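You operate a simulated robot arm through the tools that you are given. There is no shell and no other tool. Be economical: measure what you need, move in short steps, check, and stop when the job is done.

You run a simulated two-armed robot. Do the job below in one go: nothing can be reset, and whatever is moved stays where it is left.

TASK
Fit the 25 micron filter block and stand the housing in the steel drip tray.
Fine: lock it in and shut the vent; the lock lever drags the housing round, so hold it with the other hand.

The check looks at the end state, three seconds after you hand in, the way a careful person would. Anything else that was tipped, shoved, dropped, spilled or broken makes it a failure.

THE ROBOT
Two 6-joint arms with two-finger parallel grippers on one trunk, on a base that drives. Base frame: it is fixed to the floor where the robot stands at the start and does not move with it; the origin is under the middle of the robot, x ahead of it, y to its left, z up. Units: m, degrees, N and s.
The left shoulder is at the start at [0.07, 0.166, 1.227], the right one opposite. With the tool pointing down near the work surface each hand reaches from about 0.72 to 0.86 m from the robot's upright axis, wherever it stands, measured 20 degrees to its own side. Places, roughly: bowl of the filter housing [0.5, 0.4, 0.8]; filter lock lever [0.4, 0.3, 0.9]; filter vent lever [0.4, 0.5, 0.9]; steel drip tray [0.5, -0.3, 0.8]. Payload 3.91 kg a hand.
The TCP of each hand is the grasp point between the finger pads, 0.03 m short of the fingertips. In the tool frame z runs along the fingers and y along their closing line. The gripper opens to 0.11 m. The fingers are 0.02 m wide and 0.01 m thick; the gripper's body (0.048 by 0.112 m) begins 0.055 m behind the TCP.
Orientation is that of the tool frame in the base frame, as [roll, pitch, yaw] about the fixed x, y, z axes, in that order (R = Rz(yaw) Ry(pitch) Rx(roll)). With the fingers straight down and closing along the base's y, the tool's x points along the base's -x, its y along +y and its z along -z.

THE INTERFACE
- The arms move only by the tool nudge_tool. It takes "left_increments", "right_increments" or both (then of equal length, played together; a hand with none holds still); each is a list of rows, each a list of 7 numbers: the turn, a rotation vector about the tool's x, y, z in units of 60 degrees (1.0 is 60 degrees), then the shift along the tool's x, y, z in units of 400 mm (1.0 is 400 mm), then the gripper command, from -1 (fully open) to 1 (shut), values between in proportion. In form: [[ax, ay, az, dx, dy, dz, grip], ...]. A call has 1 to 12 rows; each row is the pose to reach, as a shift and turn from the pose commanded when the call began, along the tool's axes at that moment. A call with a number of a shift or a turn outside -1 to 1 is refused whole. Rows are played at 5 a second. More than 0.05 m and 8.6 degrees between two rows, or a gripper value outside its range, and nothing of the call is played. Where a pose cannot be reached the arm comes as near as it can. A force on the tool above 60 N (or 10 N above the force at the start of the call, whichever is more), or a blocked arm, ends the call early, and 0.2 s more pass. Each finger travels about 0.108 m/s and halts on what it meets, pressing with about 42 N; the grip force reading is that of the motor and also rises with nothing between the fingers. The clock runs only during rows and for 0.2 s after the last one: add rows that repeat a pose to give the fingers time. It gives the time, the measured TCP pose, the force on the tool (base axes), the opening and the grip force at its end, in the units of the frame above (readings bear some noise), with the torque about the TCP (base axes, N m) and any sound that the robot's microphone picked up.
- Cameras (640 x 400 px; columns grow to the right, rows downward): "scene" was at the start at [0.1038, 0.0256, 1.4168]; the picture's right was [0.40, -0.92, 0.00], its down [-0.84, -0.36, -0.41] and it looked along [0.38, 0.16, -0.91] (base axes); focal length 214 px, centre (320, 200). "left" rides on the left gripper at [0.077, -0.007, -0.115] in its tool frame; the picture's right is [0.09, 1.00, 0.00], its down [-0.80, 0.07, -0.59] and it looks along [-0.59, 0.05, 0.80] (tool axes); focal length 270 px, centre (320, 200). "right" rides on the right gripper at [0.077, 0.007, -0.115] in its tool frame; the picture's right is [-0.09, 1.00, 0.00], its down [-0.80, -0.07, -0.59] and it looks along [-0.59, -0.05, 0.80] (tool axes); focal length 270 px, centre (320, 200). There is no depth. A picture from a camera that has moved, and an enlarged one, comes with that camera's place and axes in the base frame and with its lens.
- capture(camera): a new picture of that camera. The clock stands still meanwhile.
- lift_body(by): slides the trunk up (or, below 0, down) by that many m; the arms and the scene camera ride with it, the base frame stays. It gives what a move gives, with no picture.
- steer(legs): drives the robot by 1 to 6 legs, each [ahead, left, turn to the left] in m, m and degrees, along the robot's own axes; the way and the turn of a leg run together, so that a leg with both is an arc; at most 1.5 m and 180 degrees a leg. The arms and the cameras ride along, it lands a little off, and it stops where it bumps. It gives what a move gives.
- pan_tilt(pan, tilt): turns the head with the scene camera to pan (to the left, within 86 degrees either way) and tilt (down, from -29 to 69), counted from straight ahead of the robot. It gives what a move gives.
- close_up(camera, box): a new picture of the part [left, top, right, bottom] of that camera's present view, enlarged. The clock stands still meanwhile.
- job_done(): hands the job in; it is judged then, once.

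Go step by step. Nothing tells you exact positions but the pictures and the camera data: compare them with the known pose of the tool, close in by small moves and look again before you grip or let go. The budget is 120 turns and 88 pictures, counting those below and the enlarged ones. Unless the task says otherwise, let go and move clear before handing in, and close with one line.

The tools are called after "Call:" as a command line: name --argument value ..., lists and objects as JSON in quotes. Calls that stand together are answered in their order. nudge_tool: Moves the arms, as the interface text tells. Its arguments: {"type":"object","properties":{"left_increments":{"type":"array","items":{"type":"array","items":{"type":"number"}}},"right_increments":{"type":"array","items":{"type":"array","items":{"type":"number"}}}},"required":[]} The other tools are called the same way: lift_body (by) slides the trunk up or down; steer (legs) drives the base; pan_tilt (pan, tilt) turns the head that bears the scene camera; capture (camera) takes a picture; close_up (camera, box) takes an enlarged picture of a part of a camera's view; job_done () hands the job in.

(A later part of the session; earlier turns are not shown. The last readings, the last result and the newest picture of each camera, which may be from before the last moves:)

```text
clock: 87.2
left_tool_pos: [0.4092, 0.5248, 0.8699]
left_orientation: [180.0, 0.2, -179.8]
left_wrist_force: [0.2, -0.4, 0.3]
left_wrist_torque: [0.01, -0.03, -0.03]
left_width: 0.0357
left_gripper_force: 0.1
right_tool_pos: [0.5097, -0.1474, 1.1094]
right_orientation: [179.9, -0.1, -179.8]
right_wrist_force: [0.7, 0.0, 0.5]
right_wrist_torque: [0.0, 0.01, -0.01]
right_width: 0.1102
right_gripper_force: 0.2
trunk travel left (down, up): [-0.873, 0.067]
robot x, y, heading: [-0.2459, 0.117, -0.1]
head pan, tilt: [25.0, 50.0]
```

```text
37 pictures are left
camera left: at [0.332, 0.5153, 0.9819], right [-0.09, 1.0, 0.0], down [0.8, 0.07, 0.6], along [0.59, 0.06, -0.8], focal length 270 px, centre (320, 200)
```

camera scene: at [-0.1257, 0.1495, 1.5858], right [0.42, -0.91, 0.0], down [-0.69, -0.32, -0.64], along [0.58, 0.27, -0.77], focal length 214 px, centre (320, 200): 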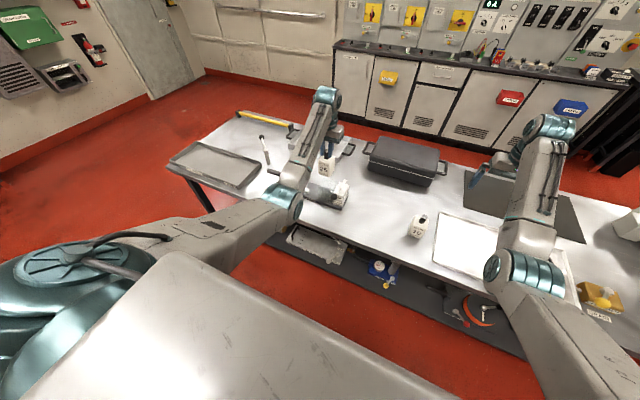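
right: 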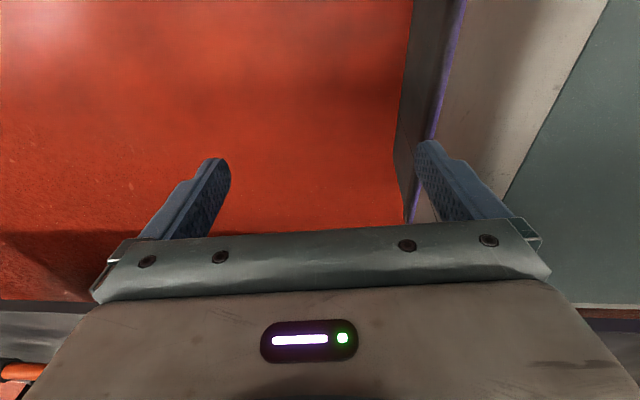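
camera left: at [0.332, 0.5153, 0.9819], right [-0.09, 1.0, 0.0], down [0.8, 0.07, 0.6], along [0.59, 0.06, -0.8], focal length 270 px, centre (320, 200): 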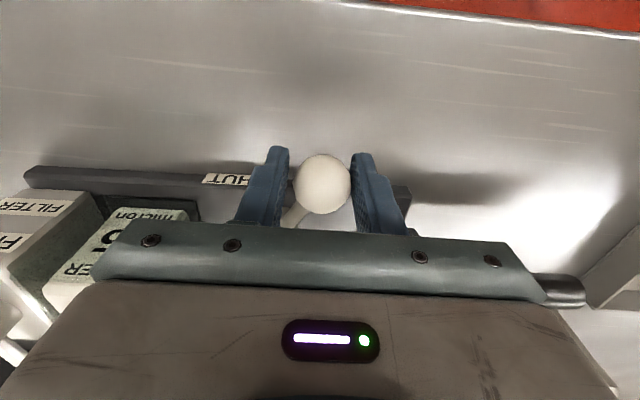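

Call:
nudge_tool --left_increments '[[0, 0, 0, 0.007, -0.027, 0, 0.35], [0, 0, 0, 0.01, -0.058, 0, 0.35], [0, 0, 0, 0.007, -0.088, 0, 0.35], [0, 0, 0, -0.001, -0.118, 0, 0.35], [0, 0, 0, -0.014, -0.146, 0, 0.35]]'

Call:
capture --camera "left"

```text
clock: 88.4
left_tool_pos: [0.418, 0.4647, 0.868]
left_orientation: [179.9, 0.1, -179.7]
left_wrist_force: [0.3, 1.0, 0.6]
left_wrist_torque: [0.06, 0.02, 0.02]
left_width: 0.0363
left_gripper_force: 0.1
right_tool_pos: [0.5105, -0.1483, 1.1096]
right_orientation: [179.9, -0.1, -179.8]
right_wrist_force: [-0.2, 0.6, -1.3]
right_wrist_torque: [0.03, 0.0, -0.03]
right_width: 0.1102
right_gripper_force: 0.1
trunk travel left (down, up): [-0.873, 0.067]
robot x, y, heading: [-0.2472, 0.1148, 0.0]
head pan, tilt: [25.0, 50.0]
```

```text
36 pictures are left
camera left: at [0.3405, 0.4557, 0.9813], right [-0.09, 1.0, 0.0], down [0.8, 0.07, 0.6], along [0.59, 0.06, -0.8], focal length 270 px, centre (320, 200)
```

left: 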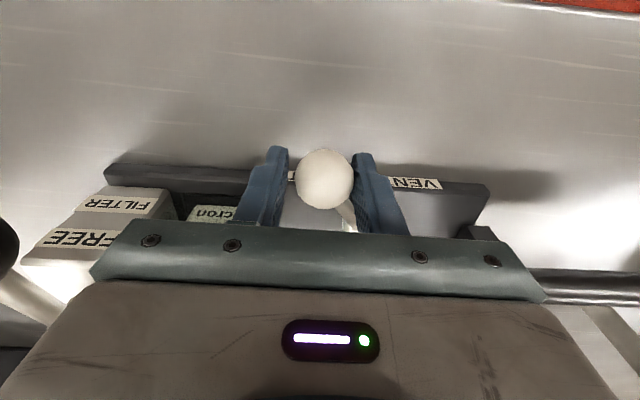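

Call:
nudge_tool --left_increments '[[0, 0, 0, -0.018, -0.025, 0, 0.35], [0, 0, 0, -0.03, -0.037, 0, 0.35], [0, 0, 0, -0.04, -0.047, 0, 0.35]]'

Call:
capture --camera "left"

```text
clock: 89.2
left_tool_pos: [0.4343, 0.4457, 0.8681]
left_orientation: [179.9, 0.1, -179.8]
left_wrist_force: [-0.5, 2.5, 0.5]
left_wrist_torque: [0.05, 0.04, 0.02]
left_width: 0.037
left_gripper_force: 0.6
right_tool_pos: [0.5093, -0.1476, 1.1088]
right_orientation: [179.9, -0.1, -179.8]
right_wrist_force: [-0.9, -0.4, -0.5]
right_wrist_torque: [0.01, 0.0, 0.0]
right_width: 0.1103
right_gripper_force: 0.0
trunk travel left (down, up): [-0.873, 0.067]
robot x, y, heading: [-0.2404, 0.1174, 0.2]
head pan, tilt: [25.0, 50.0]
```

```text
35 pictures are left
camera left: at [0.3561, 0.4367, 0.9817], right [-0.09, 1.0, 0.0], down [0.8, 0.07, 0.6], along [0.59, 0.06, -0.8], focal length 270 px, centre (320, 200)
```

left: 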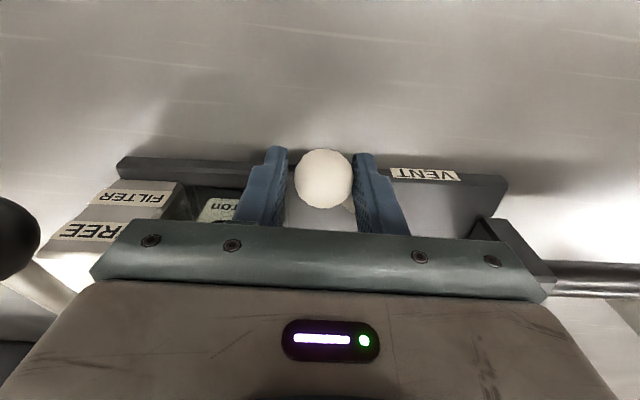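

Call:
nudge_tool --left_increments '[[0, 0, 0, -0.012, -0.01, 0, 0.35], [0, 0, 0, -0.024, -0.018, 0, 0.35], [0, 0, 0, -0.024, -0.018, 0, 0.35]]'

Call:
capture --camera "left"

```text
clock: 90.0
left_tool_pos: [0.4442, 0.4387, 0.8695]
left_orientation: [179.9, 0.1, -179.8]
left_wrist_force: [-0.1, 1.3, 0.6]
left_wrist_torque: [0.03, -0.01, 0.03]
left_width: 0.0362
left_gripper_force: 0.2
right_tool_pos: [0.51, -0.1473, 1.1083]
right_orientation: [180.0, -0.1, -179.8]
right_wrist_force: [0.3, 0.5, -0.3]
right_wrist_torque: [0.0, 0.01, -0.01]
right_width: 0.11
right_gripper_force: 0.1
trunk travel left (down, up): [-0.873, 0.067]
robot x, y, heading: [-0.2444, 0.1166, -0.0]
head pan, tilt: [25.0, 50.0]
```

```text
34 pictures are left
camera left: at [0.366, 0.43, 0.9829], right [-0.09, 1.0, 0.0], down [0.8, 0.07, 0.6], along [0.59, 0.06, -0.8], focal length 270 px, centre (320, 200)
```

left: 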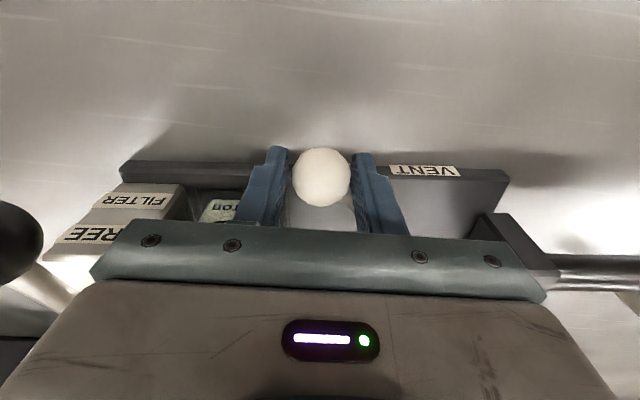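

The vent lever reached its stop at about 230°, and the last push slid the whole housing about 1 cm with it. I'll release, rise and re-measure the housing.

Call:
nudge_tool --left_increments '[[0, 0, 0, 0.004, 0.004, 0, 0.1], [0, 0, 0, 0.004, 0.004, -0.08, 0.1], [0, 0, 0, 0.004, 0.02, -0.18, 0.1], [0, 0, 0, 0.004, 0.06, -0.28, 0.1], [0, 0, 0, 0.004, 0.1, -0.38, 0.1], [0, 0, 0, 0.0, 0.12, -0.46, 0.1], [0, 0, 0, 0.0, 0.12, -0.46, 0.1]]'

Call:
capture --camera "left"

```text
clock: 91.6
left_tool_pos: [0.446, 0.4878, 1.0484]
left_orientation: [179.9, 0.3, -179.7]
left_wrist_force: [-1.0, -0.5, 0.1]
left_wrist_torque: [-0.01, -0.01, -0.02]
left_width: 0.0495
left_gripper_force: 0.1
left hand out of reach, approached as far as the arm can: row 6, 7
right_tool_pos: [0.5096, -0.1468, 1.1088]
right_orientation: [179.9, 0.0, -179.7]
right_wrist_force: [0.9, 0.0, -0.2]
right_wrist_torque: [0.0, -0.02, 0.04]
right_width: 0.1099
right_gripper_force: 0.1
trunk travel left (down, up): [-0.873, 0.067]
robot x, y, heading: [-0.2433, 0.1185, -0.0]
head pan, tilt: [25.0, 50.0]
```

```text
33 pictures are left
camera left: at [0.3685, 0.4785, 1.1617], right [-0.09, 1.0, 0.0], down [0.8, 0.07, 0.6], along [0.59, 0.06, -0.8], focal length 270 px, centre (320, 200)
```

left: 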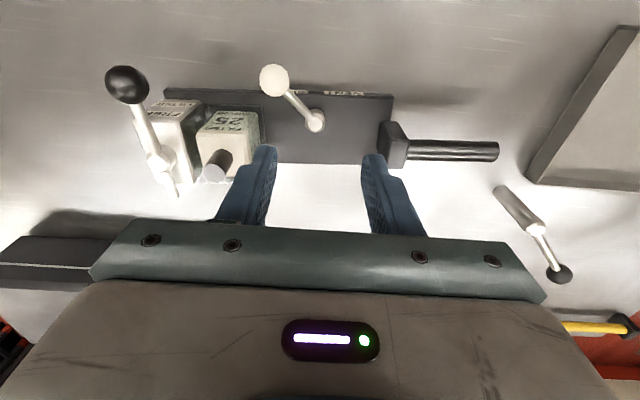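

The vent now points to SHUT. The housing sits about 1 cm over and is yawed roughly +2° (plate centre about (0.505, 0.505), lock hub about (0.517, 0.324)). I'll shift the robot left so both hands can work, then turn the left tool to close across the plate.

Call:
steer --legs '[[-0.03, 0.24, 0]]'

Call:
nudge_tool --left_increments '[[0, 0, 0.14, 0, -0.05, 0, -1], [0, 0, 0.28, 0, -0.1, 0, -1], [0, 0, 0.42, 0, -0.15, 0, -1], [0, 0, 0.56, 0, -0.2, 0, -1], [0, 0, 0.7, -0.05, -0.25, 0, -1], [0, 0, 0.84, -0.1, -0.3, 0, -1], [0, 0, 0.98, -0.15, -0.35, 0, -1], [0, 0, 0.98, -0.2, -0.42, 0, -1], [0, 0, 0.98, -0.2, -0.5, 0, -1], [0, 0, 0.98, -0.2, -0.56, 0, -1]]'

Call:
nudge_tool --left_increments '[[0, 0, 0.14, 0, 0, 0, -1], [0, 0, 0.28, 0, 0, 0, -1], [0, 0, 0.42, 0, 0, 0, -1], [0, 0, 0.487, 0, 0, 0, -1], [0, 0, 0.487, 0, 0, 0, -1]]'

Call:
capture --camera "left"

```text
clock: 93.4
left_tool_pos: [0.4181, 0.7189, 1.0488]
left_orientation: [179.8, 0.3, -179.7]
left_wrist_force: [-0.9, -0.7, -0.4]
left_wrist_torque: [-0.01, 0.0, 0.0]
left_width: 0.0493
left_gripper_force: 0.0
right_tool_pos: [0.4807, 0.0838, 1.1088]
right_orientation: [179.8, -0.1, -180.0]
right_wrist_force: [0.1, 0.1, -0.3]
right_wrist_torque: [0.01, 0.01, -0.01]
right_width: 0.1101
right_gripper_force: 0.1
trunk travel left (down, up): [-0.873, 0.067]
robot x, y, heading: [-0.281, 0.3517, -0.2]
head pan, tilt: [25.0, 50.0]
```

```text
clock: 95.6
left_tool_pos: [0.4972, 0.4948, 1.0487]
left_orientation: [179.7, 0.0, 121.5]
left_wrist_force: [0.0, 0.5, 0.2]
left_wrist_torque: [0.0, 0.0, 0.02]
left_width: 0.1098
left_gripper_force: 0.1
left hand out of reach, approached as far as the arm can: row 1, 2, 3, 4
right_tool_pos: [0.4787, 0.0852, 1.1087]
right_orientation: [179.9, -0.1, -179.9]
right_wrist_force: [-0.1, 0.4, 0.0]
right_wrist_torque: [-0.01, 0.0, 0.03]
right_width: 0.1098
right_gripper_force: 0.0
trunk travel left (down, up): [-0.873, 0.067]
robot x, y, heading: [-0.2768, 0.3501, -0.2]
head pan, tilt: [25.0, 50.0]
```

```text
clock: 96.8
left_tool_pos: [0.4968, 0.4984, 1.0485]
left_orientation: [179.8, -0.2, 92.2]
left_wrist_force: [0.0, -0.2, 0.6]
left_wrist_torque: [0.01, 0.01, -0.05]
left_width: 0.11
left_gripper_force: 0.0
right_tool_pos: [0.4804, 0.0857, 1.1082]
right_orientation: [180.0, -0.1, -179.9]
right_wrist_force: [1.2, -0.3, 0.3]
right_wrist_torque: [-0.01, 0.04, 0.01]
right_width: 0.1097
right_gripper_force: 0.0
trunk travel left (down, up): [-0.873, 0.067]
robot x, y, heading: [-0.277, 0.3531, -0.2]
head pan, tilt: [25.0, 50.0]
```

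```text
32 pictures are left
camera left: at [0.4873, 0.572, 1.1623], right [0.99, 0.13, 0.0], down [0.1, -0.8, 0.59], along [0.08, -0.59, -0.8], focal length 270 px, centre (320, 200)
```

left: 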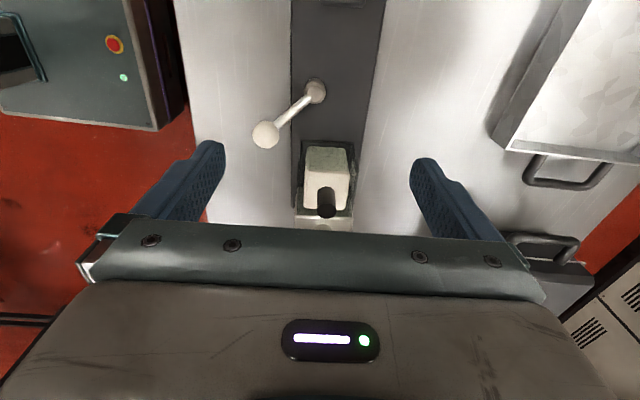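

Call:
nudge_tool --left_increments '[[0, 0, 0, 0, 0.03, 0.1, -1], [0, 0, 0, 0, 0.03, 0.2, -1], [0, 0, 0, 0, 0.03, 0.295, -1], [0, 0, 0, 0, 0.03, 0.295, -1]]'

Call:
capture --camera "left"

```text
clock: 97.8
left_tool_pos: [0.5116, 0.4974, 0.9303]
left_orientation: [179.9, -0.1, 92.4]
left_wrist_force: [0.5, -0.3, 0.0]
left_wrist_torque: [0.0, 0.02, -0.01]
left_width: 0.1099
left_gripper_force: 0.1
right_tool_pos: [0.479, 0.0853, 1.1088]
right_orientation: [179.8, -0.1, -179.9]
right_wrist_force: [0.4, -0.1, -0.2]
right_wrist_torque: [0.01, -0.01, 0.03]
right_width: 0.11
right_gripper_force: 0.1
trunk travel left (down, up): [-0.873, 0.067]
robot x, y, heading: [-0.273, 0.3561, -0.1]
head pan, tilt: [25.0, 50.0]
```

```text
31 pictures are left
camera left: at [0.5007, 0.5724, 1.0448], right [0.99, 0.13, 0.0], down [0.1, -0.8, 0.59], along [0.08, -0.59, -0.8], focal length 270 px, centre (320, 200)
```

left: 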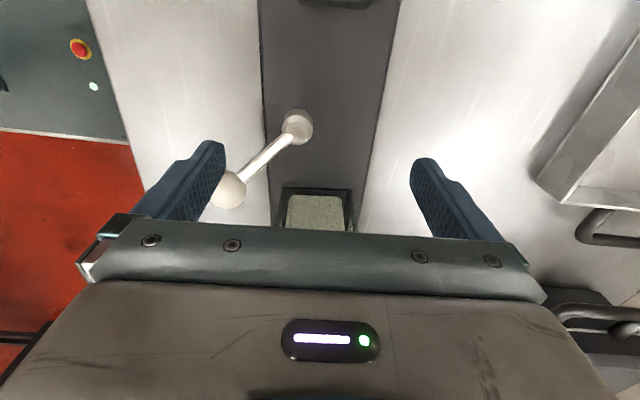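

The hand is aligned with the plate (centre x about 0.514). I'll lower to plate level and close gently across its long sides.

Call:
nudge_tool --left_increments '[[0, 0, 0, 0, 0.006, 0.08, -1], [0, 0, 0, 0, 0.006, 0.15, -1], [0, 0, 0, 0, 0.006, 0.2, -1], [0, 0, 0, 0, 0.006, 0.237, -1], [0, 0, 0, 0, 0.006, 0.237, -1]]'

Call:
capture --camera "left"

```text
clock: 99.0
left_tool_pos: [0.4914, 0.5043, 0.8708]
left_orientation: [179.7, -0.2, 92.2]
left_wrist_force: [0.3, 0.5, 0.3]
left_wrist_torque: [0.0, -0.02, -0.02]
left_width: 0.1096
left_gripper_force: 0.0
left hand out of reach, approached as far as the arm can: row 1, 2, 3, 4, 5
right_tool_pos: [0.4801, 0.0864, 1.1099]
right_orientation: [179.8, -0.1, -179.9]
right_wrist_force: [-0.5, 0.6, -0.7]
right_wrist_torque: [0.0, 0.03, 0.01]
right_width: 0.1103
right_gripper_force: 0.0
trunk travel left (down, up): [-0.873, 0.067]
robot x, y, heading: [-0.2729, 0.3539, 0.1]
head pan, tilt: [25.0, 50.0]
```

```text
30 pictures are left
camera left: at [0.4805, 0.5794, 0.9849], right [0.99, 0.13, 0.0], down [0.1, -0.8, 0.59], along [0.08, -0.59, -0.8], focal length 270 px, centre (320, 200)
```

left: 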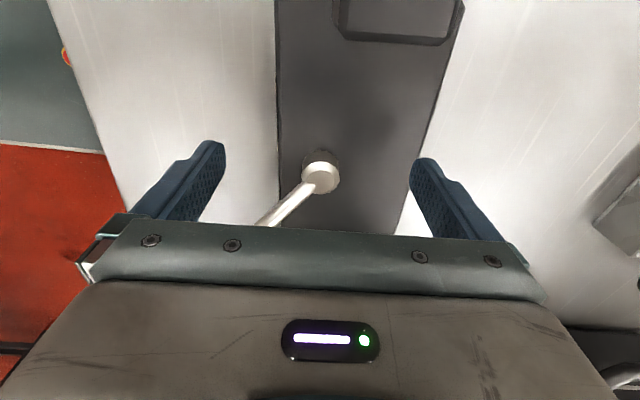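

The low pose is at the arm's outer reach with the trunk raised, so I'll raise the hand, drive 7 cm closer and retry.

Call:
nudge_tool --left_increments '[[0, 0, 0, 0, 0, -0.08, -1], [0, 0, 0, 0, 0, -0.16, -1], [0, 0, 0, 0, 0, -0.2, -1], [0, 0, 0, 0, 0, -0.2, -1]]'

Call:
steer --legs '[[0.07, 0, 0]]'

```text
clock: 100.0
left_tool_pos: [0.4904, 0.503, 0.9504]
left_orientation: [179.7, -0.1, 92.4]
left_wrist_force: [-0.6, -0.5, 0.7]
left_wrist_torque: [0.01, -0.02, 0.03]
left_width: 0.11
left_gripper_force: 0.0
right_tool_pos: [0.4802, 0.0854, 1.1096]
right_orientation: [179.9, -0.1, -179.9]
right_wrist_force: [0.4, -0.1, 0.2]
right_wrist_torque: [-0.04, -0.01, -0.01]
right_width: 0.1097
right_gripper_force: 0.1
trunk travel left (down, up): [-0.873, 0.067]
robot x, y, heading: [-0.2731, 0.3527, 0.1]
head pan, tilt: [25.0, 50.0]
```

```text
clock: 101.0
left_tool_pos: [0.5519, 0.5028, 0.9566]
left_orientation: [179.4, -0.1, 92.1]
left_wrist_force: [-0.6, 0.2, 0.0]
left_wrist_torque: [0.0, -0.04, 0.0]
left_width: 0.1103
left_gripper_force: 0.0
right_tool_pos: [0.5413, 0.0859, 1.1154]
right_orientation: [179.9, 0.4, -179.9]
right_wrist_force: [-0.4, 0.7, 0.4]
right_wrist_torque: [0.0, -0.06, 0.03]
right_width: 0.11
right_gripper_force: 0.1
trunk travel left (down, up): [-0.873, 0.067]
robot x, y, heading: [-0.2046, 0.3506, -0.1]
head pan, tilt: [25.0, 50.0]
```

Call:
nudge_tool --left_increments '[[0, 0, 0, 0, -0.05, 0, -1], [0, 0, 0, 0, -0.095, 0, -1], [0, 0, 0, 0, -0.095, 0.08, -1], [0, 0, 0, 0, -0.095, 0.16, -1], [0, 0, 0, 0, -0.095, 0.21, -1], [0, 0, 0, 0, -0.095, 0.21, -1]]'

Call:
capture --camera "left"

```text
clock: 102.4
left_tool_pos: [0.5216, 0.5006, 0.866]
left_orientation: [179.8, -0.1, 92.2]
left_wrist_force: [0.0, -0.9, 0.4]
left_wrist_torque: [-0.01, 0.0, -0.03]
left_width: 0.1101
left_gripper_force: 0.1
right_tool_pos: [0.5488, 0.085, 1.1097]
right_orientation: [179.9, -0.1, -180.0]
right_wrist_force: [-0.2, -0.1, -0.2]
right_wrist_torque: [-0.03, 0.0, 0.01]
right_width: 0.1097
right_gripper_force: 0.1
trunk travel left (down, up): [-0.873, 0.067]
robot x, y, heading: [-0.205, 0.3501, -0.3]
head pan, tilt: [25.0, 50.0]
```

```text
29 pictures are left
camera left: at [0.5107, 0.576, 0.9803], right [0.99, 0.13, 0.0], down [0.1, -0.8, 0.59], along [0.08, -0.59, -0.8], focal length 270 px, centre (320, 200)
```

left: 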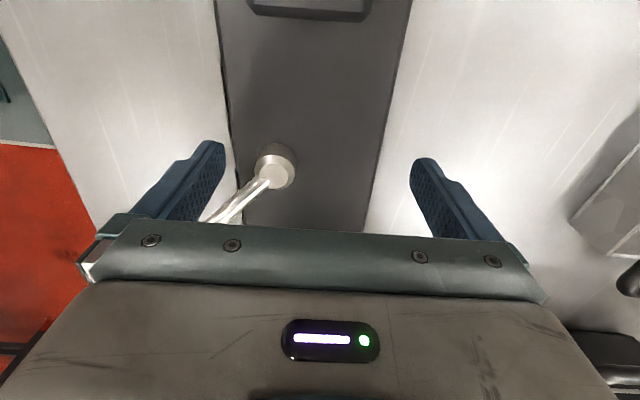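

Call:
nudge_tool --left_increments '[[0, 0, 0, 0, -0.0235, 0, -1], [0, 0, 0, 0, -0.0235, 0.04, -1], [0, 0, 0, 0, -0.0235, 0.078, -1], [0, 0, 0, 0, -0.0235, 0.078, -1]]'

Call:
capture --camera "left"

```text
clock: 103.4
left_tool_pos: [0.5113, 0.5004, 0.8373]
left_orientation: [179.6, -0.2, 92.2]
left_wrist_force: [0.1, 0.5, 0.1]
left_wrist_torque: [-0.04, -0.03, -0.02]
left_width: 0.1101
left_gripper_force: 0.1
right_tool_pos: [0.546, 0.0851, 1.1095]
right_orientation: [179.9, 0.0, -179.9]
right_wrist_force: [0.1, 0.4, 0.3]
right_wrist_torque: [-0.02, 0.0, 0.0]
right_width: 0.1101
right_gripper_force: 0.2
trunk travel left (down, up): [-0.873, 0.067]
robot x, y, heading: [-0.2083, 0.3536, -0.0]
head pan, tilt: [25.0, 50.0]
```

```text
28 pictures are left
camera left: at [0.5009, 0.5755, 0.9502], right [0.99, 0.13, 0.01], down [0.1, -0.8, 0.59], along [0.08, -0.59, -0.8], focal length 270 px, centre (320, 200)
```

left: 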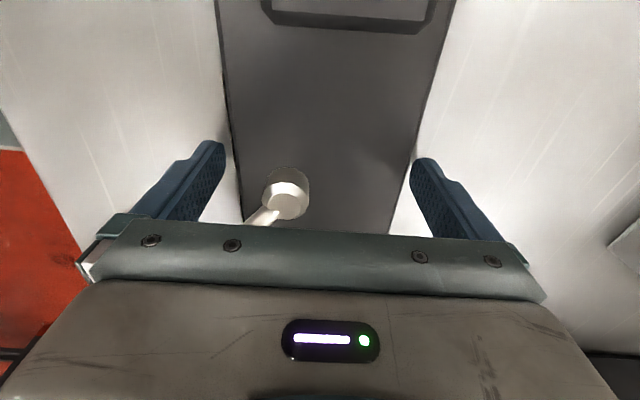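

The fingers straddle the plate. I'll go down 3 mm more and close on it.

Call:
nudge_tool --left_increments '[[0, 0, 0, 0, 0, 0.008, -1], [0, 0, 0, 0, 0, 0.008, -0.9], [0, 0, 0, 0, 0, 0.008, -0.8], [0, 0, 0, 0, 0, 0.008, 1], [0, 0, 0, 0, 0, 0.008, 1]]'

```text
clock: 104.6
left_tool_pos: [0.5129, 0.5007, 0.8329]
left_orientation: [179.8, -0.1, 92.2]
left_wrist_force: [0.9, 0.2, -0.5]
left_wrist_torque: [-0.03, -0.46, 0.44]
left_width: 0.1001
left_gripper_force: 42.0
right_tool_pos: [0.5488, 0.0851, 1.109]
right_orientation: [180.0, -0.1, -179.9]
right_wrist_force: [-0.3, 0.5, -0.6]
right_wrist_torque: [0.01, 0.0, -0.01]
right_width: 0.11
right_gripper_force: 0.1
trunk travel left (down, up): [-0.873, 0.067]
robot x, y, heading: [-0.2044, 0.3538, -0.1]
head pan, tilt: [25.0, 50.0]
```

The left hand holds the plate (0.100 wide). I'll bring the right hand near the lock lever and look with its camera.

Call:
nudge_tool --right_increments '[[0, 0, 0, 0.05, 0.07, 0.02, -0.3], [0, 0, 0, 0.1, 0.14, 0.06, -0.2], [0, 0, 0, 0.15, 0.21, 0.1, -0.1], [0, 0, 0, 0.2, 0.28, 0.14, 0], [0, 0, 0, 0.25, 0.35, 0.18, 0], [0, 0, 0, 0.27, 0.39, 0.2, 0], [0, 0, 0, 0.27, 0.39, 0.2, 0]]'

Call:
capture --camera "right"

```text
clock: 106.2
left_tool_pos: [0.5118, 0.5013, 0.8327]
left_orientation: [179.8, -0.1, 92.3]
left_wrist_force: [-0.6, 1.1, -0.4]
left_wrist_torque: [-0.11, -0.14, 0.0]
left_width: 0.1
left_gripper_force: 42.2
right_tool_pos: [0.4494, 0.2467, 1.0186]
right_orientation: [179.9, 0.0, -179.9]
right_wrist_force: [0.0, -0.2, 0.2]
right_wrist_torque: [0.02, 0.01, 0.01]
right_width: 0.0548
right_gripper_force: 0.0
right hand out of reach, approached as far as the arm can: row 1, 2, 3, 4, 5, 6, 7
trunk travel left (down, up): [-0.873, 0.067]
robot x, y, heading: [-0.2052, 0.3522, -0.2]
head pan, tilt: [25.0, 50.0]
```

```text
27 pictures are left
camera right: at [0.372, 0.2525, 1.1344], right [0.09, 1.0, 0.0], down [0.8, -0.07, 0.59], along [0.59, -0.05, -0.8], focal length 270 px, centre (320, 200)
```

right: 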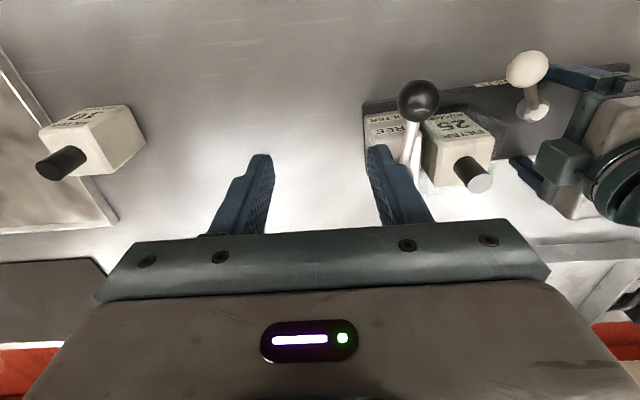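

The lock ball is at (0.438, 0.323, 0.925). I'll move over it, lower and cage it.

Call:
nudge_tool --right_increments '[[0, 0, 0, 0.01, 0.06, 0.02, 0], [0, 0, 0, 0.02, 0.13, 0.04, 0], [0, 0, 0, 0.03, 0.19, 0.06, 0], [0, 0, 0, 0.03, 0.19, 0.13, 0], [0, 0, 0, 0.03, 0.19, 0.18, 0], [0, 0, 0, 0.03, 0.19, 0.18, 0]]'

Call:
capture --camera "right"

```text
clock: 107.8
left_tool_pos: [0.5114, 0.5008, 0.8327]
left_orientation: [179.8, -0.2, 92.2]
left_wrist_force: [0.8, 1.6, 0.4]
left_wrist_torque: [-0.64, 0.23, -0.03]
left_width: 0.0999
left_gripper_force: 41.8
right_tool_pos: [0.4611, 0.282, 0.9647]
right_orientation: [-177.3, 2.6, 178.1]
right_wrist_force: [-0.5, 0.5, 0.5]
right_wrist_torque: [-0.02, 0.04, -0.03]
right_width: 0.0551
right_gripper_force: 0.1
trunk travel left (down, up): [-0.873, 0.067]
robot x, y, heading: [-0.2055, 0.3531, -0.4]
head pan, tilt: [25.0, 50.0]
stopped in row 6 (right hand): the arm was blocked; the commanded pose is now the measured one
```

```text
26 pictures are left
camera right: at [0.3785, 0.2954, 1.0756], right [0.12, 0.99, -0.04], down [0.77, -0.07, 0.63], along [0.62, -0.11, -0.77], focal length 270 px, centre (320, 200)
```

right: 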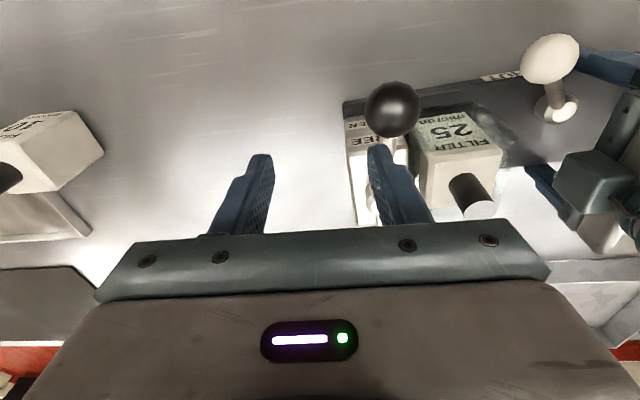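

The right arm was blocked without wrist force, so a link is touching something. I'll look at the arms.

Call:
pan_tilt --pan 5 --tilt 52

Call:
capture --camera "scene"

```text
clock: 108.6
left_tool_pos: [0.5123, 0.5019, 0.8314]
left_orientation: [179.8, -0.1, 92.3]
left_wrist_force: [0.7, 0.7, 0.4]
left_wrist_torque: [0.12, 0.41, 0.49]
left_width: 0.1002
left_gripper_force: 41.6
right_tool_pos: [0.461, 0.2807, 0.9644]
right_orientation: [-177.4, 2.5, 178.1]
right_wrist_force: [0.7, 0.3, -0.3]
right_wrist_torque: [-0.02, 0.04, -0.01]
right_width: 0.0551
right_gripper_force: 0.1
trunk travel left (down, up): [-0.873, 0.067]
robot x, y, heading: [-0.2038, 0.3511, 0.0]
head pan, tilt: [5.0, 52.0]
```

```text
25 pictures are left
camera scene: at [-0.0825, 0.3606, 1.5831], right [0.09, -1.0, 0.0], down [-0.79, -0.07, -0.62], along [0.61, 0.05, -0.79], focal length 214 px, centre (320, 200)
```

scene: 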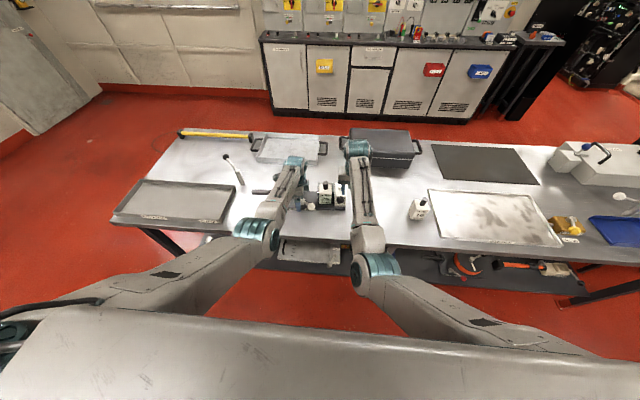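

The right arm is folded too tightly against the torso. I'll release the plate, lower the trunk and back the base off so both hands fall in their comfortable range, then re-grip.

Call:
nudge_tool --left_increments '[[0, 0, 0, 0, 0, 0, -0.9], [0, 0, 0, 0, 0, 0, -1], [0, 0, 0, 0, 0, -0.06, -1], [0, 0, 0, 0, 0, -0.14, -1], [0, 0, 0, 0, 0, -0.22, -1], [0, 0, 0, 0, 0, -0.3, -1], [0, 0, 0, 0, 0, -0.38, -1]]' --right_increments '[[0, 0, 0, -0.05, -0.05, -0.03, 0], [0, 0, 0, -0.1, -0.1, -0.06, 0], [0, 0, 0, -0.15, -0.15, -0.12, 0], [0, 0, 0, -0.2, -0.2, -0.18, 0], [0, 0, 0, -0.2, -0.2, -0.25, 0], [0, 0, 0, -0.2, -0.2, -0.25, 0], [0, 0, 0, -0.2, -0.2, -0.25, 0]]'

Call:
lift_body --by -0.08

Call:
steer --legs '[[-0.08, 0.03, 0]]'

```text
clock: 110.2
left_tool_pos: [0.5118, 0.4992, 0.984]
left_orientation: [179.8, -0.2, 92.3]
left_wrist_force: [-0.1, -0.7, -0.6]
left_wrist_torque: [0.01, 0.0, 0.0]
left_width: 0.1099
left_gripper_force: 0.1
right_tool_pos: [0.5331, 0.207, 1.0721]
right_orientation: [-177.7, 2.4, 178.4]
right_wrist_force: [-0.5, 0.1, 0.5]
right_wrist_torque: [0.04, -0.03, -0.01]
right_width: 0.0548
right_gripper_force: 0.1
trunk travel left (down, up): [-0.873, 0.067]
robot x, y, heading: [-0.2123, 0.352, -0.1]
head pan, tilt: [5.0, 52.0]
```

```text
clock: 111.4
left_tool_pos: [0.5122, 0.5007, 0.9039]
left_orientation: [179.8, 0.0, 92.1]
left_wrist_force: [-0.5, -0.1, 0.4]
left_wrist_torque: [-0.03, -0.01, 0.01]
left_width: 0.1101
left_gripper_force: 0.0
right_tool_pos: [0.5332, 0.2063, 0.991]
right_orientation: [-177.7, 2.5, 178.4]
right_wrist_force: [-0.6, 0.1, -1.0]
right_wrist_torque: [0.0, 0.03, -0.02]
right_width: 0.0551
right_gripper_force: 0.0
trunk travel left (down, up): [-0.793, 0.147]
robot x, y, heading: [-0.2076, 0.3528, -0.1]
head pan, tilt: [5.0, 52.0]
```

```text
clock: 112.5
left_tool_pos: [0.4326, 0.5282, 0.9034]
left_orientation: [179.9, -0.1, 92.2]
left_wrist_force: [-0.4, 0.3, -0.2]
left_wrist_torque: [-0.03, 0.0, -0.01]
left_width: 0.1097
left_gripper_force: 0.0
right_tool_pos: [0.4553, 0.2357, 0.989]
right_orientation: [-177.6, 2.2, 178.4]
right_wrist_force: [-0.2, -0.2, 0.3]
right_wrist_torque: [-0.01, -0.01, -0.01]
right_width: 0.055
right_gripper_force: 0.0
trunk travel left (down, up): [-0.793, 0.147]
robot x, y, heading: [-0.2877, 0.3815, 0.2]
head pan, tilt: [5.0, 52.0]
```

Call:
nudge_tool --left_increments '[[0, 0, 0, -0.02, 0.05, 0, -1], [0, 0, 0, -0.04, 0.1, 0, -1], [0, 0, 0, -0.06, 0.15, 0, -1], [0, 0, 0, -0.07, 0.198, 0, -1], [0, 0, 0, -0.07, 0.198, 0, -1]]' --right_increments '[[-0.02, 0.02, -0.01, 0.01, 0.05, 0, 0], [-0.04, 0.037, -0.027, 0.02, 0.1, 0, 0], [-0.04, 0.037, -0.027, 0.03, 0.16, 0, 0], [-0.04, 0.037, -0.027, 0.045, 0.2175, 0, 0], [-0.04, 0.037, -0.027, 0.045, 0.2175, 0, 0]]'

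Call:
capture --camera "right"

Call:
capture --camera "left"

```text
clock: 113.7
left_tool_pos: [0.5112, 0.5063, 0.9046]
left_orientation: [179.9, -0.1, 92.2]
left_wrist_force: [-0.3, -0.2, 0.8]
left_wrist_torque: [0.03, 0.01, 0.0]
left_width: 0.1096
left_gripper_force: 0.1
right_tool_pos: [0.4367, 0.3228, 0.9862]
right_orientation: [-179.9, 0.2, 179.9]
right_wrist_force: [0.1, -0.3, 0.1]
right_wrist_torque: [-0.01, 0.0, -0.04]
right_width: 0.0551
right_gripper_force: 0.1
trunk travel left (down, up): [-0.793, 0.147]
robot x, y, heading: [-0.2857, 0.3809, -0.1]
head pan, tilt: [5.0, 52.0]
```

```text
24 pictures are left
camera right: at [0.3595, 0.3291, 1.1019], right [0.09, 1.0, 0.0], down [0.8, -0.07, 0.6], along [0.59, -0.05, -0.8], focal length 270 px, centre (320, 200)
```

right: 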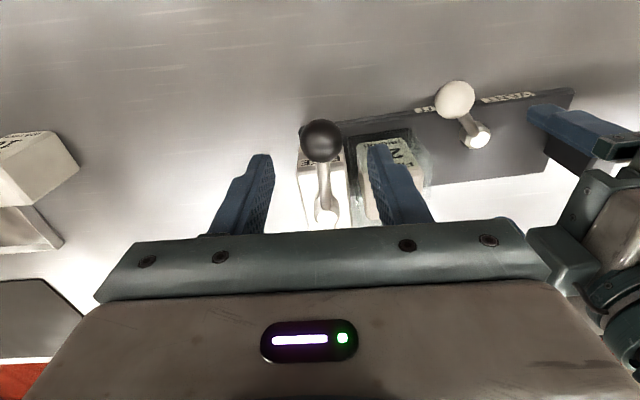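

```text
23 pictures are left
camera left: at [0.5005, 0.5806, 1.0182], right [0.99, 0.13, 0.0], down [0.1, -0.8, 0.59], along [0.08, -0.59, -0.8], focal length 270 px, centre (320, 200)
```

left: 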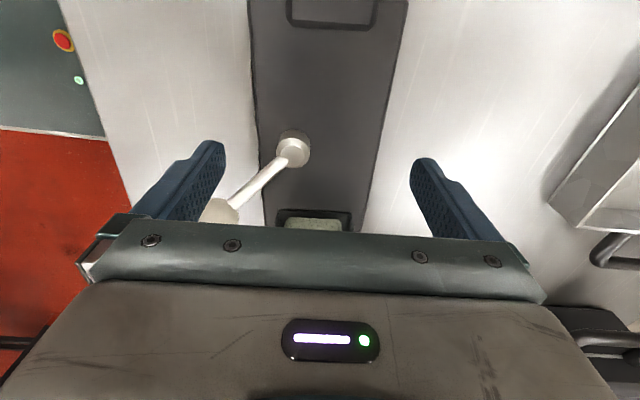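

Both hands are well placed now. I'll lower the left onto the plate and grip it while the right lowers around the ball.

Call:
nudge_tool --left_increments '[[0, 0, 0, 0, 0.002, 0.06, -1], [0, 0, 0, 0, 0.002, 0.12, -1], [0, 0, 0, 0, 0.002, 0.18, -1], [0, 0, 0, 0, 0.002, 0.18, -0.85], [0, 0, 0, 0, 0.002, 0.18, 1], [0, 0, 0, 0, 0.002, 0.18, 1]]' --right_increments '[[0, 0, 0, 0, 0, 0.05, 0], [0, 0, 0, 0, 0, 0.1, 0], [0, 0, 0, 0, 0, 0.145, 0], [0, 0, 0, 0, 0, 0.145, 0.2], [0, 0, 0, 0, 0, 0.145, 0.3], [0, 0, 0, 0, 0, 0.145, 0.3]]'

Call:
capture --camera "right"

```text
clock: 115.1
left_tool_pos: [0.5023, 0.5079, 0.8516]
left_orientation: [179.9, -0.1, 92.2]
left_wrist_force: [0.0, -0.7, 0.1]
left_wrist_torque: [-0.03, 0.0, 0.0]
left_width: 0.0
left_gripper_force: 26.0
left hand out of reach, approached as far as the arm can: row 2, 3, 4, 5, 6
right_tool_pos: [0.4383, 0.323, 0.9286]
right_orientation: [180.0, 0.1, 179.8]
right_wrist_force: [-0.2, 0.0, -1.2]
right_wrist_torque: [-0.01, 0.0, 0.03]
right_width: 0.0384
right_gripper_force: 0.0
trunk travel left (down, up): [-0.793, 0.147]
robot x, y, heading: [-0.2851, 0.3813, 0.1]
head pan, tilt: [5.0, 52.0]
```

```text
22 pictures are left
camera right: at [0.3602, 0.3293, 1.0445], right [0.09, 1.0, 0.0], down [0.8, -0.07, 0.6], along [0.59, -0.05, -0.8], focal length 270 px, centre (320, 200)
```

right: 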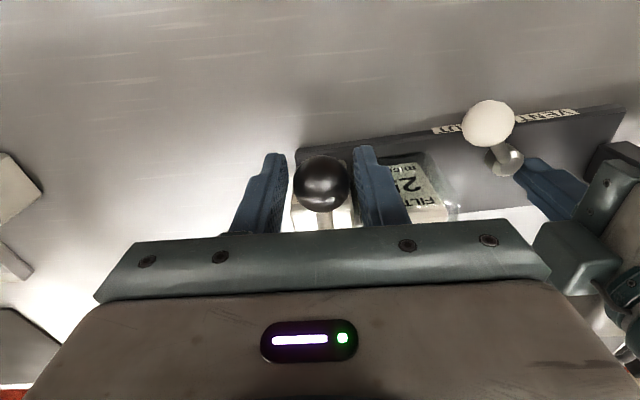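

The left hand fell short of plate level, again at its outer reach, and closed on air above the plate. I'll raise both hands, drive 4 cm forward and repeat.

Call:
nudge_tool --left_increments '[[0, 0, 0, 0, 0, -0.06, 1], [0, 0, 0, 0, 0, -0.13, 1], [0, 0, 0, 0, 0, -0.13, 0], [0, 0, 0, 0, 0, -0.13, -1], [0, 0, 0, 0, 0, -0.13, -1], [0, 0, 0, 0, 0, -0.13, -1]]' --right_increments '[[0, 0, 0, 0, 0, 0, 0], [0, 0, 0, 0, 0, -0.05, 0], [0, 0, 0, 0, 0, -0.1, 0], [0, 0, 0, 0, 0, -0.14, 0], [0, 0, 0, 0, 0, -0.14, 0], [0, 0, 0, 0, 0, -0.14, 0]]'

Call:
steer --legs '[[0.04, 0, 0]]'

```text
clock: 116.5
left_tool_pos: [0.5035, 0.507, 0.9063]
left_orientation: [179.7, -0.2, 92.2]
left_wrist_force: [-0.4, 0.4, -0.2]
left_wrist_torque: [0.02, 0.02, 0.0]
left_width: 0.11
left_gripper_force: 0.1
right_tool_pos: [0.4366, 0.3215, 0.9855]
right_orientation: [-179.9, 0.1, 179.9]
right_wrist_force: [-0.5, 0.1, 0.1]
right_wrist_torque: [0.01, -0.01, 0.02]
right_width: 0.0552
right_gripper_force: 0.0
trunk travel left (down, up): [-0.793, 0.147]
robot x, y, heading: [-0.2894, 0.3834, -0.1]
head pan, tilt: [5.0, 52.0]
```

```text
clock: 117.4
left_tool_pos: [0.5379, 0.5085, 0.9113]
left_orientation: [179.3, -0.1, 92.2]
left_wrist_force: [-1.0, 0.5, 0.9]
left_wrist_torque: [0.02, -0.04, 0.02]
left_width: 0.11
left_gripper_force: 0.1
right_tool_pos: [0.4699, 0.3229, 0.9911]
right_orientation: [-179.9, 0.5, 180.0]
right_wrist_force: [-0.6, 0.1, -0.2]
right_wrist_torque: [-0.03, -0.05, 0.0]
right_width: 0.0549
right_gripper_force: 0.1
trunk travel left (down, up): [-0.793, 0.147]
robot x, y, heading: [-0.2478, 0.3802, -0.1]
head pan, tilt: [5.0, 52.0]
```

Call:
nudge_tool --left_increments '[[0, 0, 0, 0, -0.04, 0, -1], [0, 0, 0, 0, -0.0825, 0, -1], [0, 0, 0, 0, -0.0825, 0.06, -1], [0, 0, 0, 0, -0.0825, 0.12, -1], [0, 0, 0, 0, -0.0825, 0.18, -1], [0, 0, 0, 0, -0.0825, 0.18, -1]]' --right_increments '[[0, 0, 0, 0.05, 0, 0, 0], [0, 0, 0, 0.1, 0, 0, 0], [0, 0, 0, 0.1, 0, 0, 0], [0, 0, 0, 0.1, 0, 0, 0], [0, 0, 0, 0.1, 0, 0, 0], [0, 0, 0, 0.1, 0, 0, 0]]'

Call:
capture --camera "left"

```text
clock: 118.8
left_tool_pos: [0.5099, 0.5043, 0.8334]
left_orientation: [179.8, 0.0, 92.2]
left_wrist_force: [1.0, -0.8, -1.1]
left_wrist_torque: [0.0, 0.01, 0.02]
left_width: 0.1102
left_gripper_force: 0.0
right_tool_pos: [0.4392, 0.3233, 0.9832]
right_orientation: [-180.0, 0.3, -180.0]
right_wrist_force: [-1.1, -0.2, 0.0]
right_wrist_torque: [0.0, 0.04, 0.01]
right_width: 0.0547
right_gripper_force: 0.0
right hand out of reach, approached as far as the arm can: row 2, 3, 4, 5, 6
trunk travel left (down, up): [-0.793, 0.147]
robot x, y, heading: [-0.2467, 0.3809, 0.1]
head pan, tilt: [5.0, 52.0]
```

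```text
21 pictures are left
camera left: at [0.5001, 0.5804, 0.9473], right [0.99, 0.13, 0.0], down [0.1, -0.8, 0.59], along [0.08, -0.59, -0.8], focal length 270 px, centre (320, 200)
```

left: 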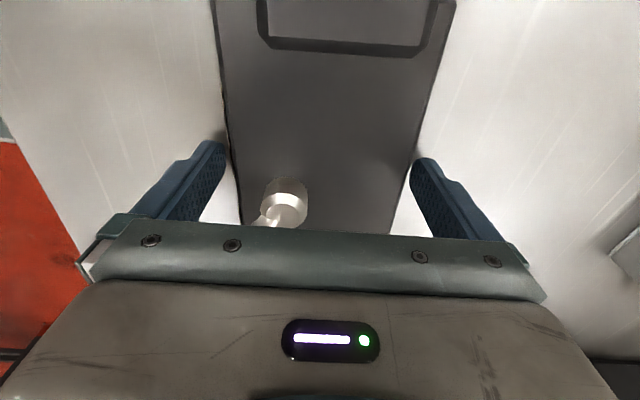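

Good: the fingers straddle the plate at the right height. I'll close the left, and lower the right around the ball.

Call:
nudge_tool --left_increments '[[0, 0, 0, 0, 0.002, 0, -0.85], [0, 0, 0, 0, 0.002, 0, 1], [0, 0, 0, 0, 0.002, 0, 1], [0, 0, 0, 0, 0.002, 0, 1], [0, 0, 0, 0, 0.002, 0, 1], [0, 0, 0, 0, 0.002, 0, 1]]' --right_increments '[[0, 0, 0, 0, 0, 0, 0], [0, 0, 0, 0, 0, 0.05, 0], [0, 0, 0, 0, 0, 0.1, 0], [0, 0, 0, 0.004, 0, 0.14, 0], [0, 0, 0, 0.004, 0, 0.14, 0.3], [0, 0, 0, 0.004, 0, 0.14, 0.3]]'

Call:
capture --camera "right"

```text
clock: 120.2
left_tool_pos: [0.5103, 0.5053, 0.8339]
left_orientation: [179.7, -0.2, 92.1]
left_wrist_force: [0.7, 0.0, 0.8]
left_wrist_torque: [-0.09, -0.41, 0.67]
left_width: 0.1001
left_gripper_force: 41.9
right_tool_pos: [0.4372, 0.3248, 0.928]
right_orientation: [-180.0, 0.2, -180.0]
right_wrist_force: [0.8, 0.0, 1.1]
right_wrist_torque: [-0.01, -0.04, -0.02]
right_width: 0.0384
right_gripper_force: 0.0
trunk travel left (down, up): [-0.793, 0.147]
robot x, y, heading: [-0.2461, 0.3825, 0.2]
head pan, tilt: [5.0, 52.0]
```

```text
20 pictures are left
camera right: at [0.3599, 0.3308, 1.0432], right [0.09, 1.0, 0.0], down [0.8, -0.07, 0.6], along [0.59, -0.05, -0.8], focal length 270 px, centre (320, 200)
```

right: 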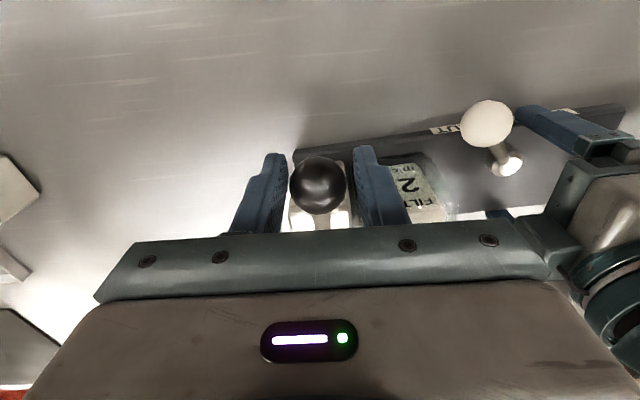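

Both hands are set: plate gripped, ball caged. I'll turn the lever the first 30° around its hub at about (0.521, 0.322), rotating the tool with it.

Call:
nudge_tool --right_increments '[[0, 0, -0.125, -0.002, -0.027, 0, 0.35], [0, 0, -0.25, -0.007, -0.054, 0, 0.35], [0, 0, -0.375, -0.016, -0.08, 0, 0.35], [0, 0, -0.5, -0.028, -0.104, 0, 0.35]]'

Call:
capture --camera "right"

```text
clock: 121.2
left_tool_pos: [0.5102, 0.5051, 0.8339]
left_orientation: [179.7, 0.0, 92.2]
left_wrist_force: [3.7, -2.9, 0.7]
left_wrist_torque: [-0.24, 0.19, 0.87]
left_width: 0.1001
left_gripper_force: 42.2
right_tool_pos: [0.4484, 0.2834, 0.9268]
right_orientation: [-179.9, 0.1, -149.9]
right_wrist_force: [-2.3, 2.8, 0.3]
right_wrist_torque: [0.02, 0.05, 0.01]
right_width: 0.0379
right_gripper_force: 2.0
trunk travel left (down, up): [-0.793, 0.147]
robot x, y, heading: [-0.252, 0.3814, -0.1]
head pan, tilt: [5.0, 52.0]
```

```text
19 pictures are left
camera right: at [0.3778, 0.2495, 1.0421], right [-0.42, 0.91, 0.0], down [0.73, 0.34, 0.6], along [0.54, 0.25, -0.8], focal length 270 px, centre (320, 200)
```

right: 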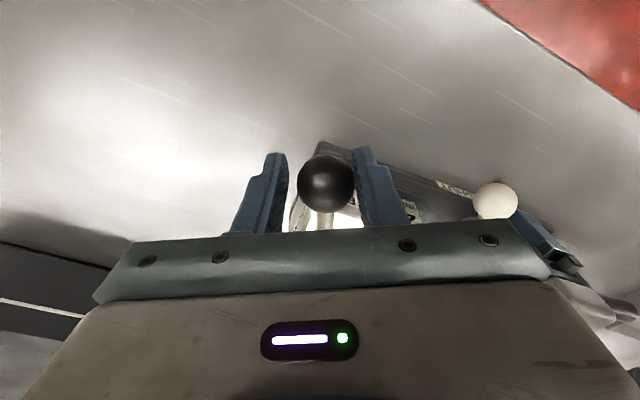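

Call:
nudge_tool --right_increments '[[0, 0, -0.125, -0.002, -0.027, 0, 0.35], [0, 0, -0.25, -0.007, -0.054, 0, 0.35], [0, 0, -0.375, -0.016, -0.08, 0, 0.35], [0, 0, -0.5, -0.028, -0.104, 0, 0.35]]'

Call:
nudge_tool --right_increments '[[0, 0, -0.125, -0.002, -0.027, 0, 0.35], [0, 0, -0.25, -0.007, -0.054, 0, 0.35], [0, 0, -0.333, -0.013, -0.071, 0, 0.35]]'

Call:
capture --camera "right"

Call:
capture --camera "left"

```text
clock: 122.2
left_tool_pos: [0.5101, 0.5054, 0.8344]
left_orientation: [179.7, -0.1, 92.2]
left_wrist_force: [4.3, -0.5, 0.2]
left_wrist_torque: [-0.57, -0.01, 0.95]
left_width: 0.1004
left_gripper_force: 41.6
right_tool_pos: [0.4796, 0.2531, 0.9272]
right_orientation: [-179.8, 0.1, -119.9]
right_wrist_force: [-3.1, 0.4, -0.8]
right_wrist_torque: [-0.03, 0.04, 0.03]
right_width: 0.038
right_gripper_force: 1.8
trunk travel left (down, up): [-0.793, 0.147]
robot x, y, heading: [-0.2488, 0.3807, 0.1]
head pan, tilt: [5.0, 52.0]
```

```text
clock: 123.0
left_tool_pos: [0.5102, 0.5071, 0.835]
left_orientation: [179.8, -0.1, 92.1]
left_wrist_force: [5.2, -0.6, 0.4]
left_wrist_torque: [-0.16, -0.32, 1.33]
left_width: 0.1002
left_gripper_force: 42.2
right_tool_pos: [0.5066, 0.2421, 0.9273]
right_orientation: [-179.8, 0.1, -99.9]
right_wrist_force: [-3.5, 0.1, 1.3]
right_wrist_torque: [0.03, 0.04, 0.02]
right_width: 0.0378
right_gripper_force: 2.3
trunk travel left (down, up): [-0.793, 0.147]
robot x, y, heading: [-0.248, 0.3829, 0.0]
head pan, tilt: [5.0, 52.0]
```

```text
18 pictures are left
camera right: at [0.4858, 0.1669, 1.0426], right [-0.97, 0.26, 0.0], down [0.21, 0.78, 0.6], along [0.16, 0.57, -0.8], focal length 270 px, centre (320, 200)
```

right: 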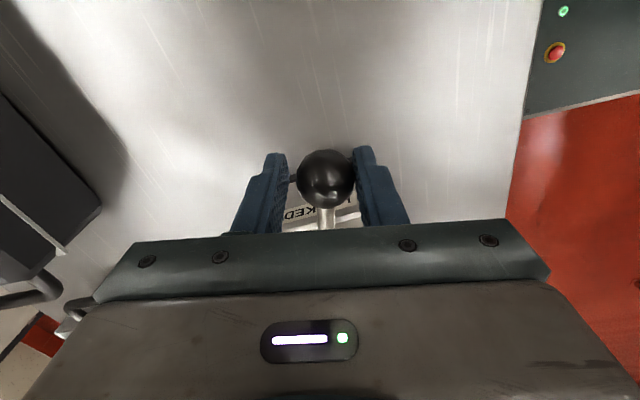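

```text
17 pictures are left
camera left: at [0.4998, 0.5806, 0.9478], right [0.99, 0.13, 0.0], down [0.1, -0.8, 0.59], along [0.08, -0.59, -0.8], focal length 270 px, centre (320, 200)
```

left: 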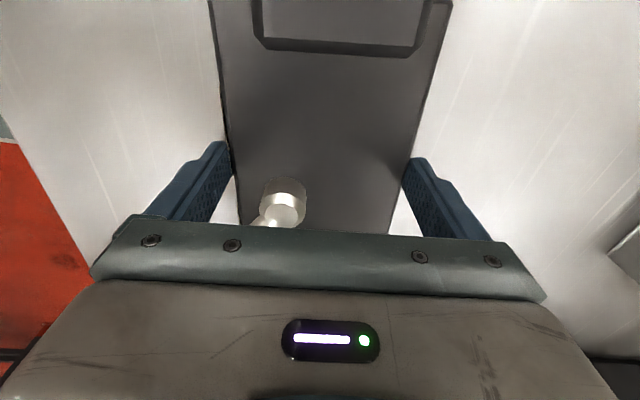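

The lever is at about 260° with steady 3.5 N drag and the housing hasn't moved. I'll continue in small steps to feel for the stop.

Call:
nudge_tool --right_increments '[[0, 0, -0.083, -0.001, -0.018, 0, 0.35], [0, 0, -0.167, -0.003, -0.036, 0, 0.35], [0, 0, -0.167, -0.003, -0.036, 0, 0.35]]'

Call:
nudge_tool --right_increments '[[0, 0, -0.05, 0, -0.011, 0, 0.35], [0, 0, -0.083, -0.001, -0.018, 0, 0.35]]'

```text
clock: 123.8
left_tool_pos: [0.5108, 0.5047, 0.8338]
left_orientation: [179.6, -0.1, 92.1]
left_wrist_force: [9.2, -3.9, 0.2]
left_wrist_torque: [0.0, 0.43, 2.43]
left_width: 0.101
left_gripper_force: 41.8
right_tool_pos: [0.5211, 0.2424, 0.9275]
right_orientation: [-179.9, 0.1, -90.0]
right_wrist_force: [-10.3, 3.9, 0.3]
right_wrist_torque: [0.03, 0.1, -0.12]
right_width: 0.041
right_gripper_force: 5.7
trunk travel left (down, up): [-0.793, 0.147]
robot x, y, heading: [-0.2503, 0.3804, -0.2]
head pan, tilt: [5.0, 52.0]
```

```text
clock: 124.4
left_tool_pos: [0.5109, 0.5052, 0.834]
left_orientation: [179.7, 0.0, 92.1]
left_wrist_force: [9.1, -3.4, -0.1]
left_wrist_torque: [-0.32, 0.61, 2.57]
left_width: 0.1015
left_gripper_force: 42.4
right_tool_pos: [0.5291, 0.2416, 0.9281]
right_orientation: [-179.8, 0.0, -85.0]
right_wrist_force: [-11.1, 3.9, 0.0]
right_wrist_torque: [-0.02, 0.09, -0.13]
right_width: 0.0414
right_gripper_force: 5.5
trunk travel left (down, up): [-0.793, 0.147]
robot x, y, heading: [-0.2492, 0.3808, -0.3]
head pan, tilt: [5.0, 52.0]
```

The force jumped to about 11 N at 270°, so the lever is at its stop. I'll ease back, open, lift the right hand away and inspect.

Call:
nudge_tool --right_increments '[[0, 0, 0, 0, 0.02, 0, 0.2], [0, 0, 0, 0, 0.02, 0, 0], [0, 0, 0, 0, 0.02, -0.08, 0], [0, 0, 0, 0.02, 0.02, -0.16, 0], [0, 0, 0, 0.06, 0.02, -0.24, 0], [0, 0, 0, 0.1, 0.02, -0.3, 0], [0, 0, 0, 0.1, 0.02, -0.3, 0]]'

Call:
capture --camera "right"

```text
clock: 126.0
left_tool_pos: [0.511, 0.5047, 0.8351]
left_orientation: [179.8, -0.1, 92.3]
left_wrist_force: [1.1, 0.0, 2.0]
left_wrist_torque: [0.06, -0.61, 0.55]
left_width: 0.1012
left_gripper_force: 42.6
right_tool_pos: [0.5219, 0.1996, 1.0471]
right_orientation: [-179.8, 0.0, -85.1]
right_wrist_force: [0.5, 0.6, -0.2]
right_wrist_torque: [0.01, 0.0, -0.05]
right_width: 0.0551
right_gripper_force: 0.1
trunk travel left (down, up): [-0.793, 0.147]
robot x, y, heading: [-0.2458, 0.3824, -0.2]
head pan, tilt: [5.0, 52.0]
```

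```text
16 pictures are left
camera right: at [0.5217, 0.1224, 1.163], right [-1.0, 0.0, 0.0], down [0.0, 0.8, 0.6], along [0.0, 0.6, -0.8], focal length 270 px, centre (320, 200)
```

right: 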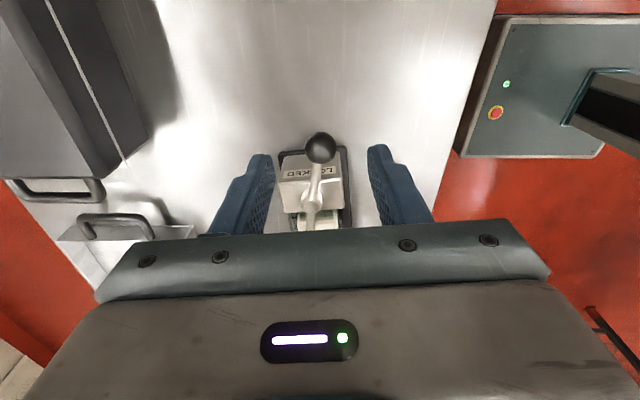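

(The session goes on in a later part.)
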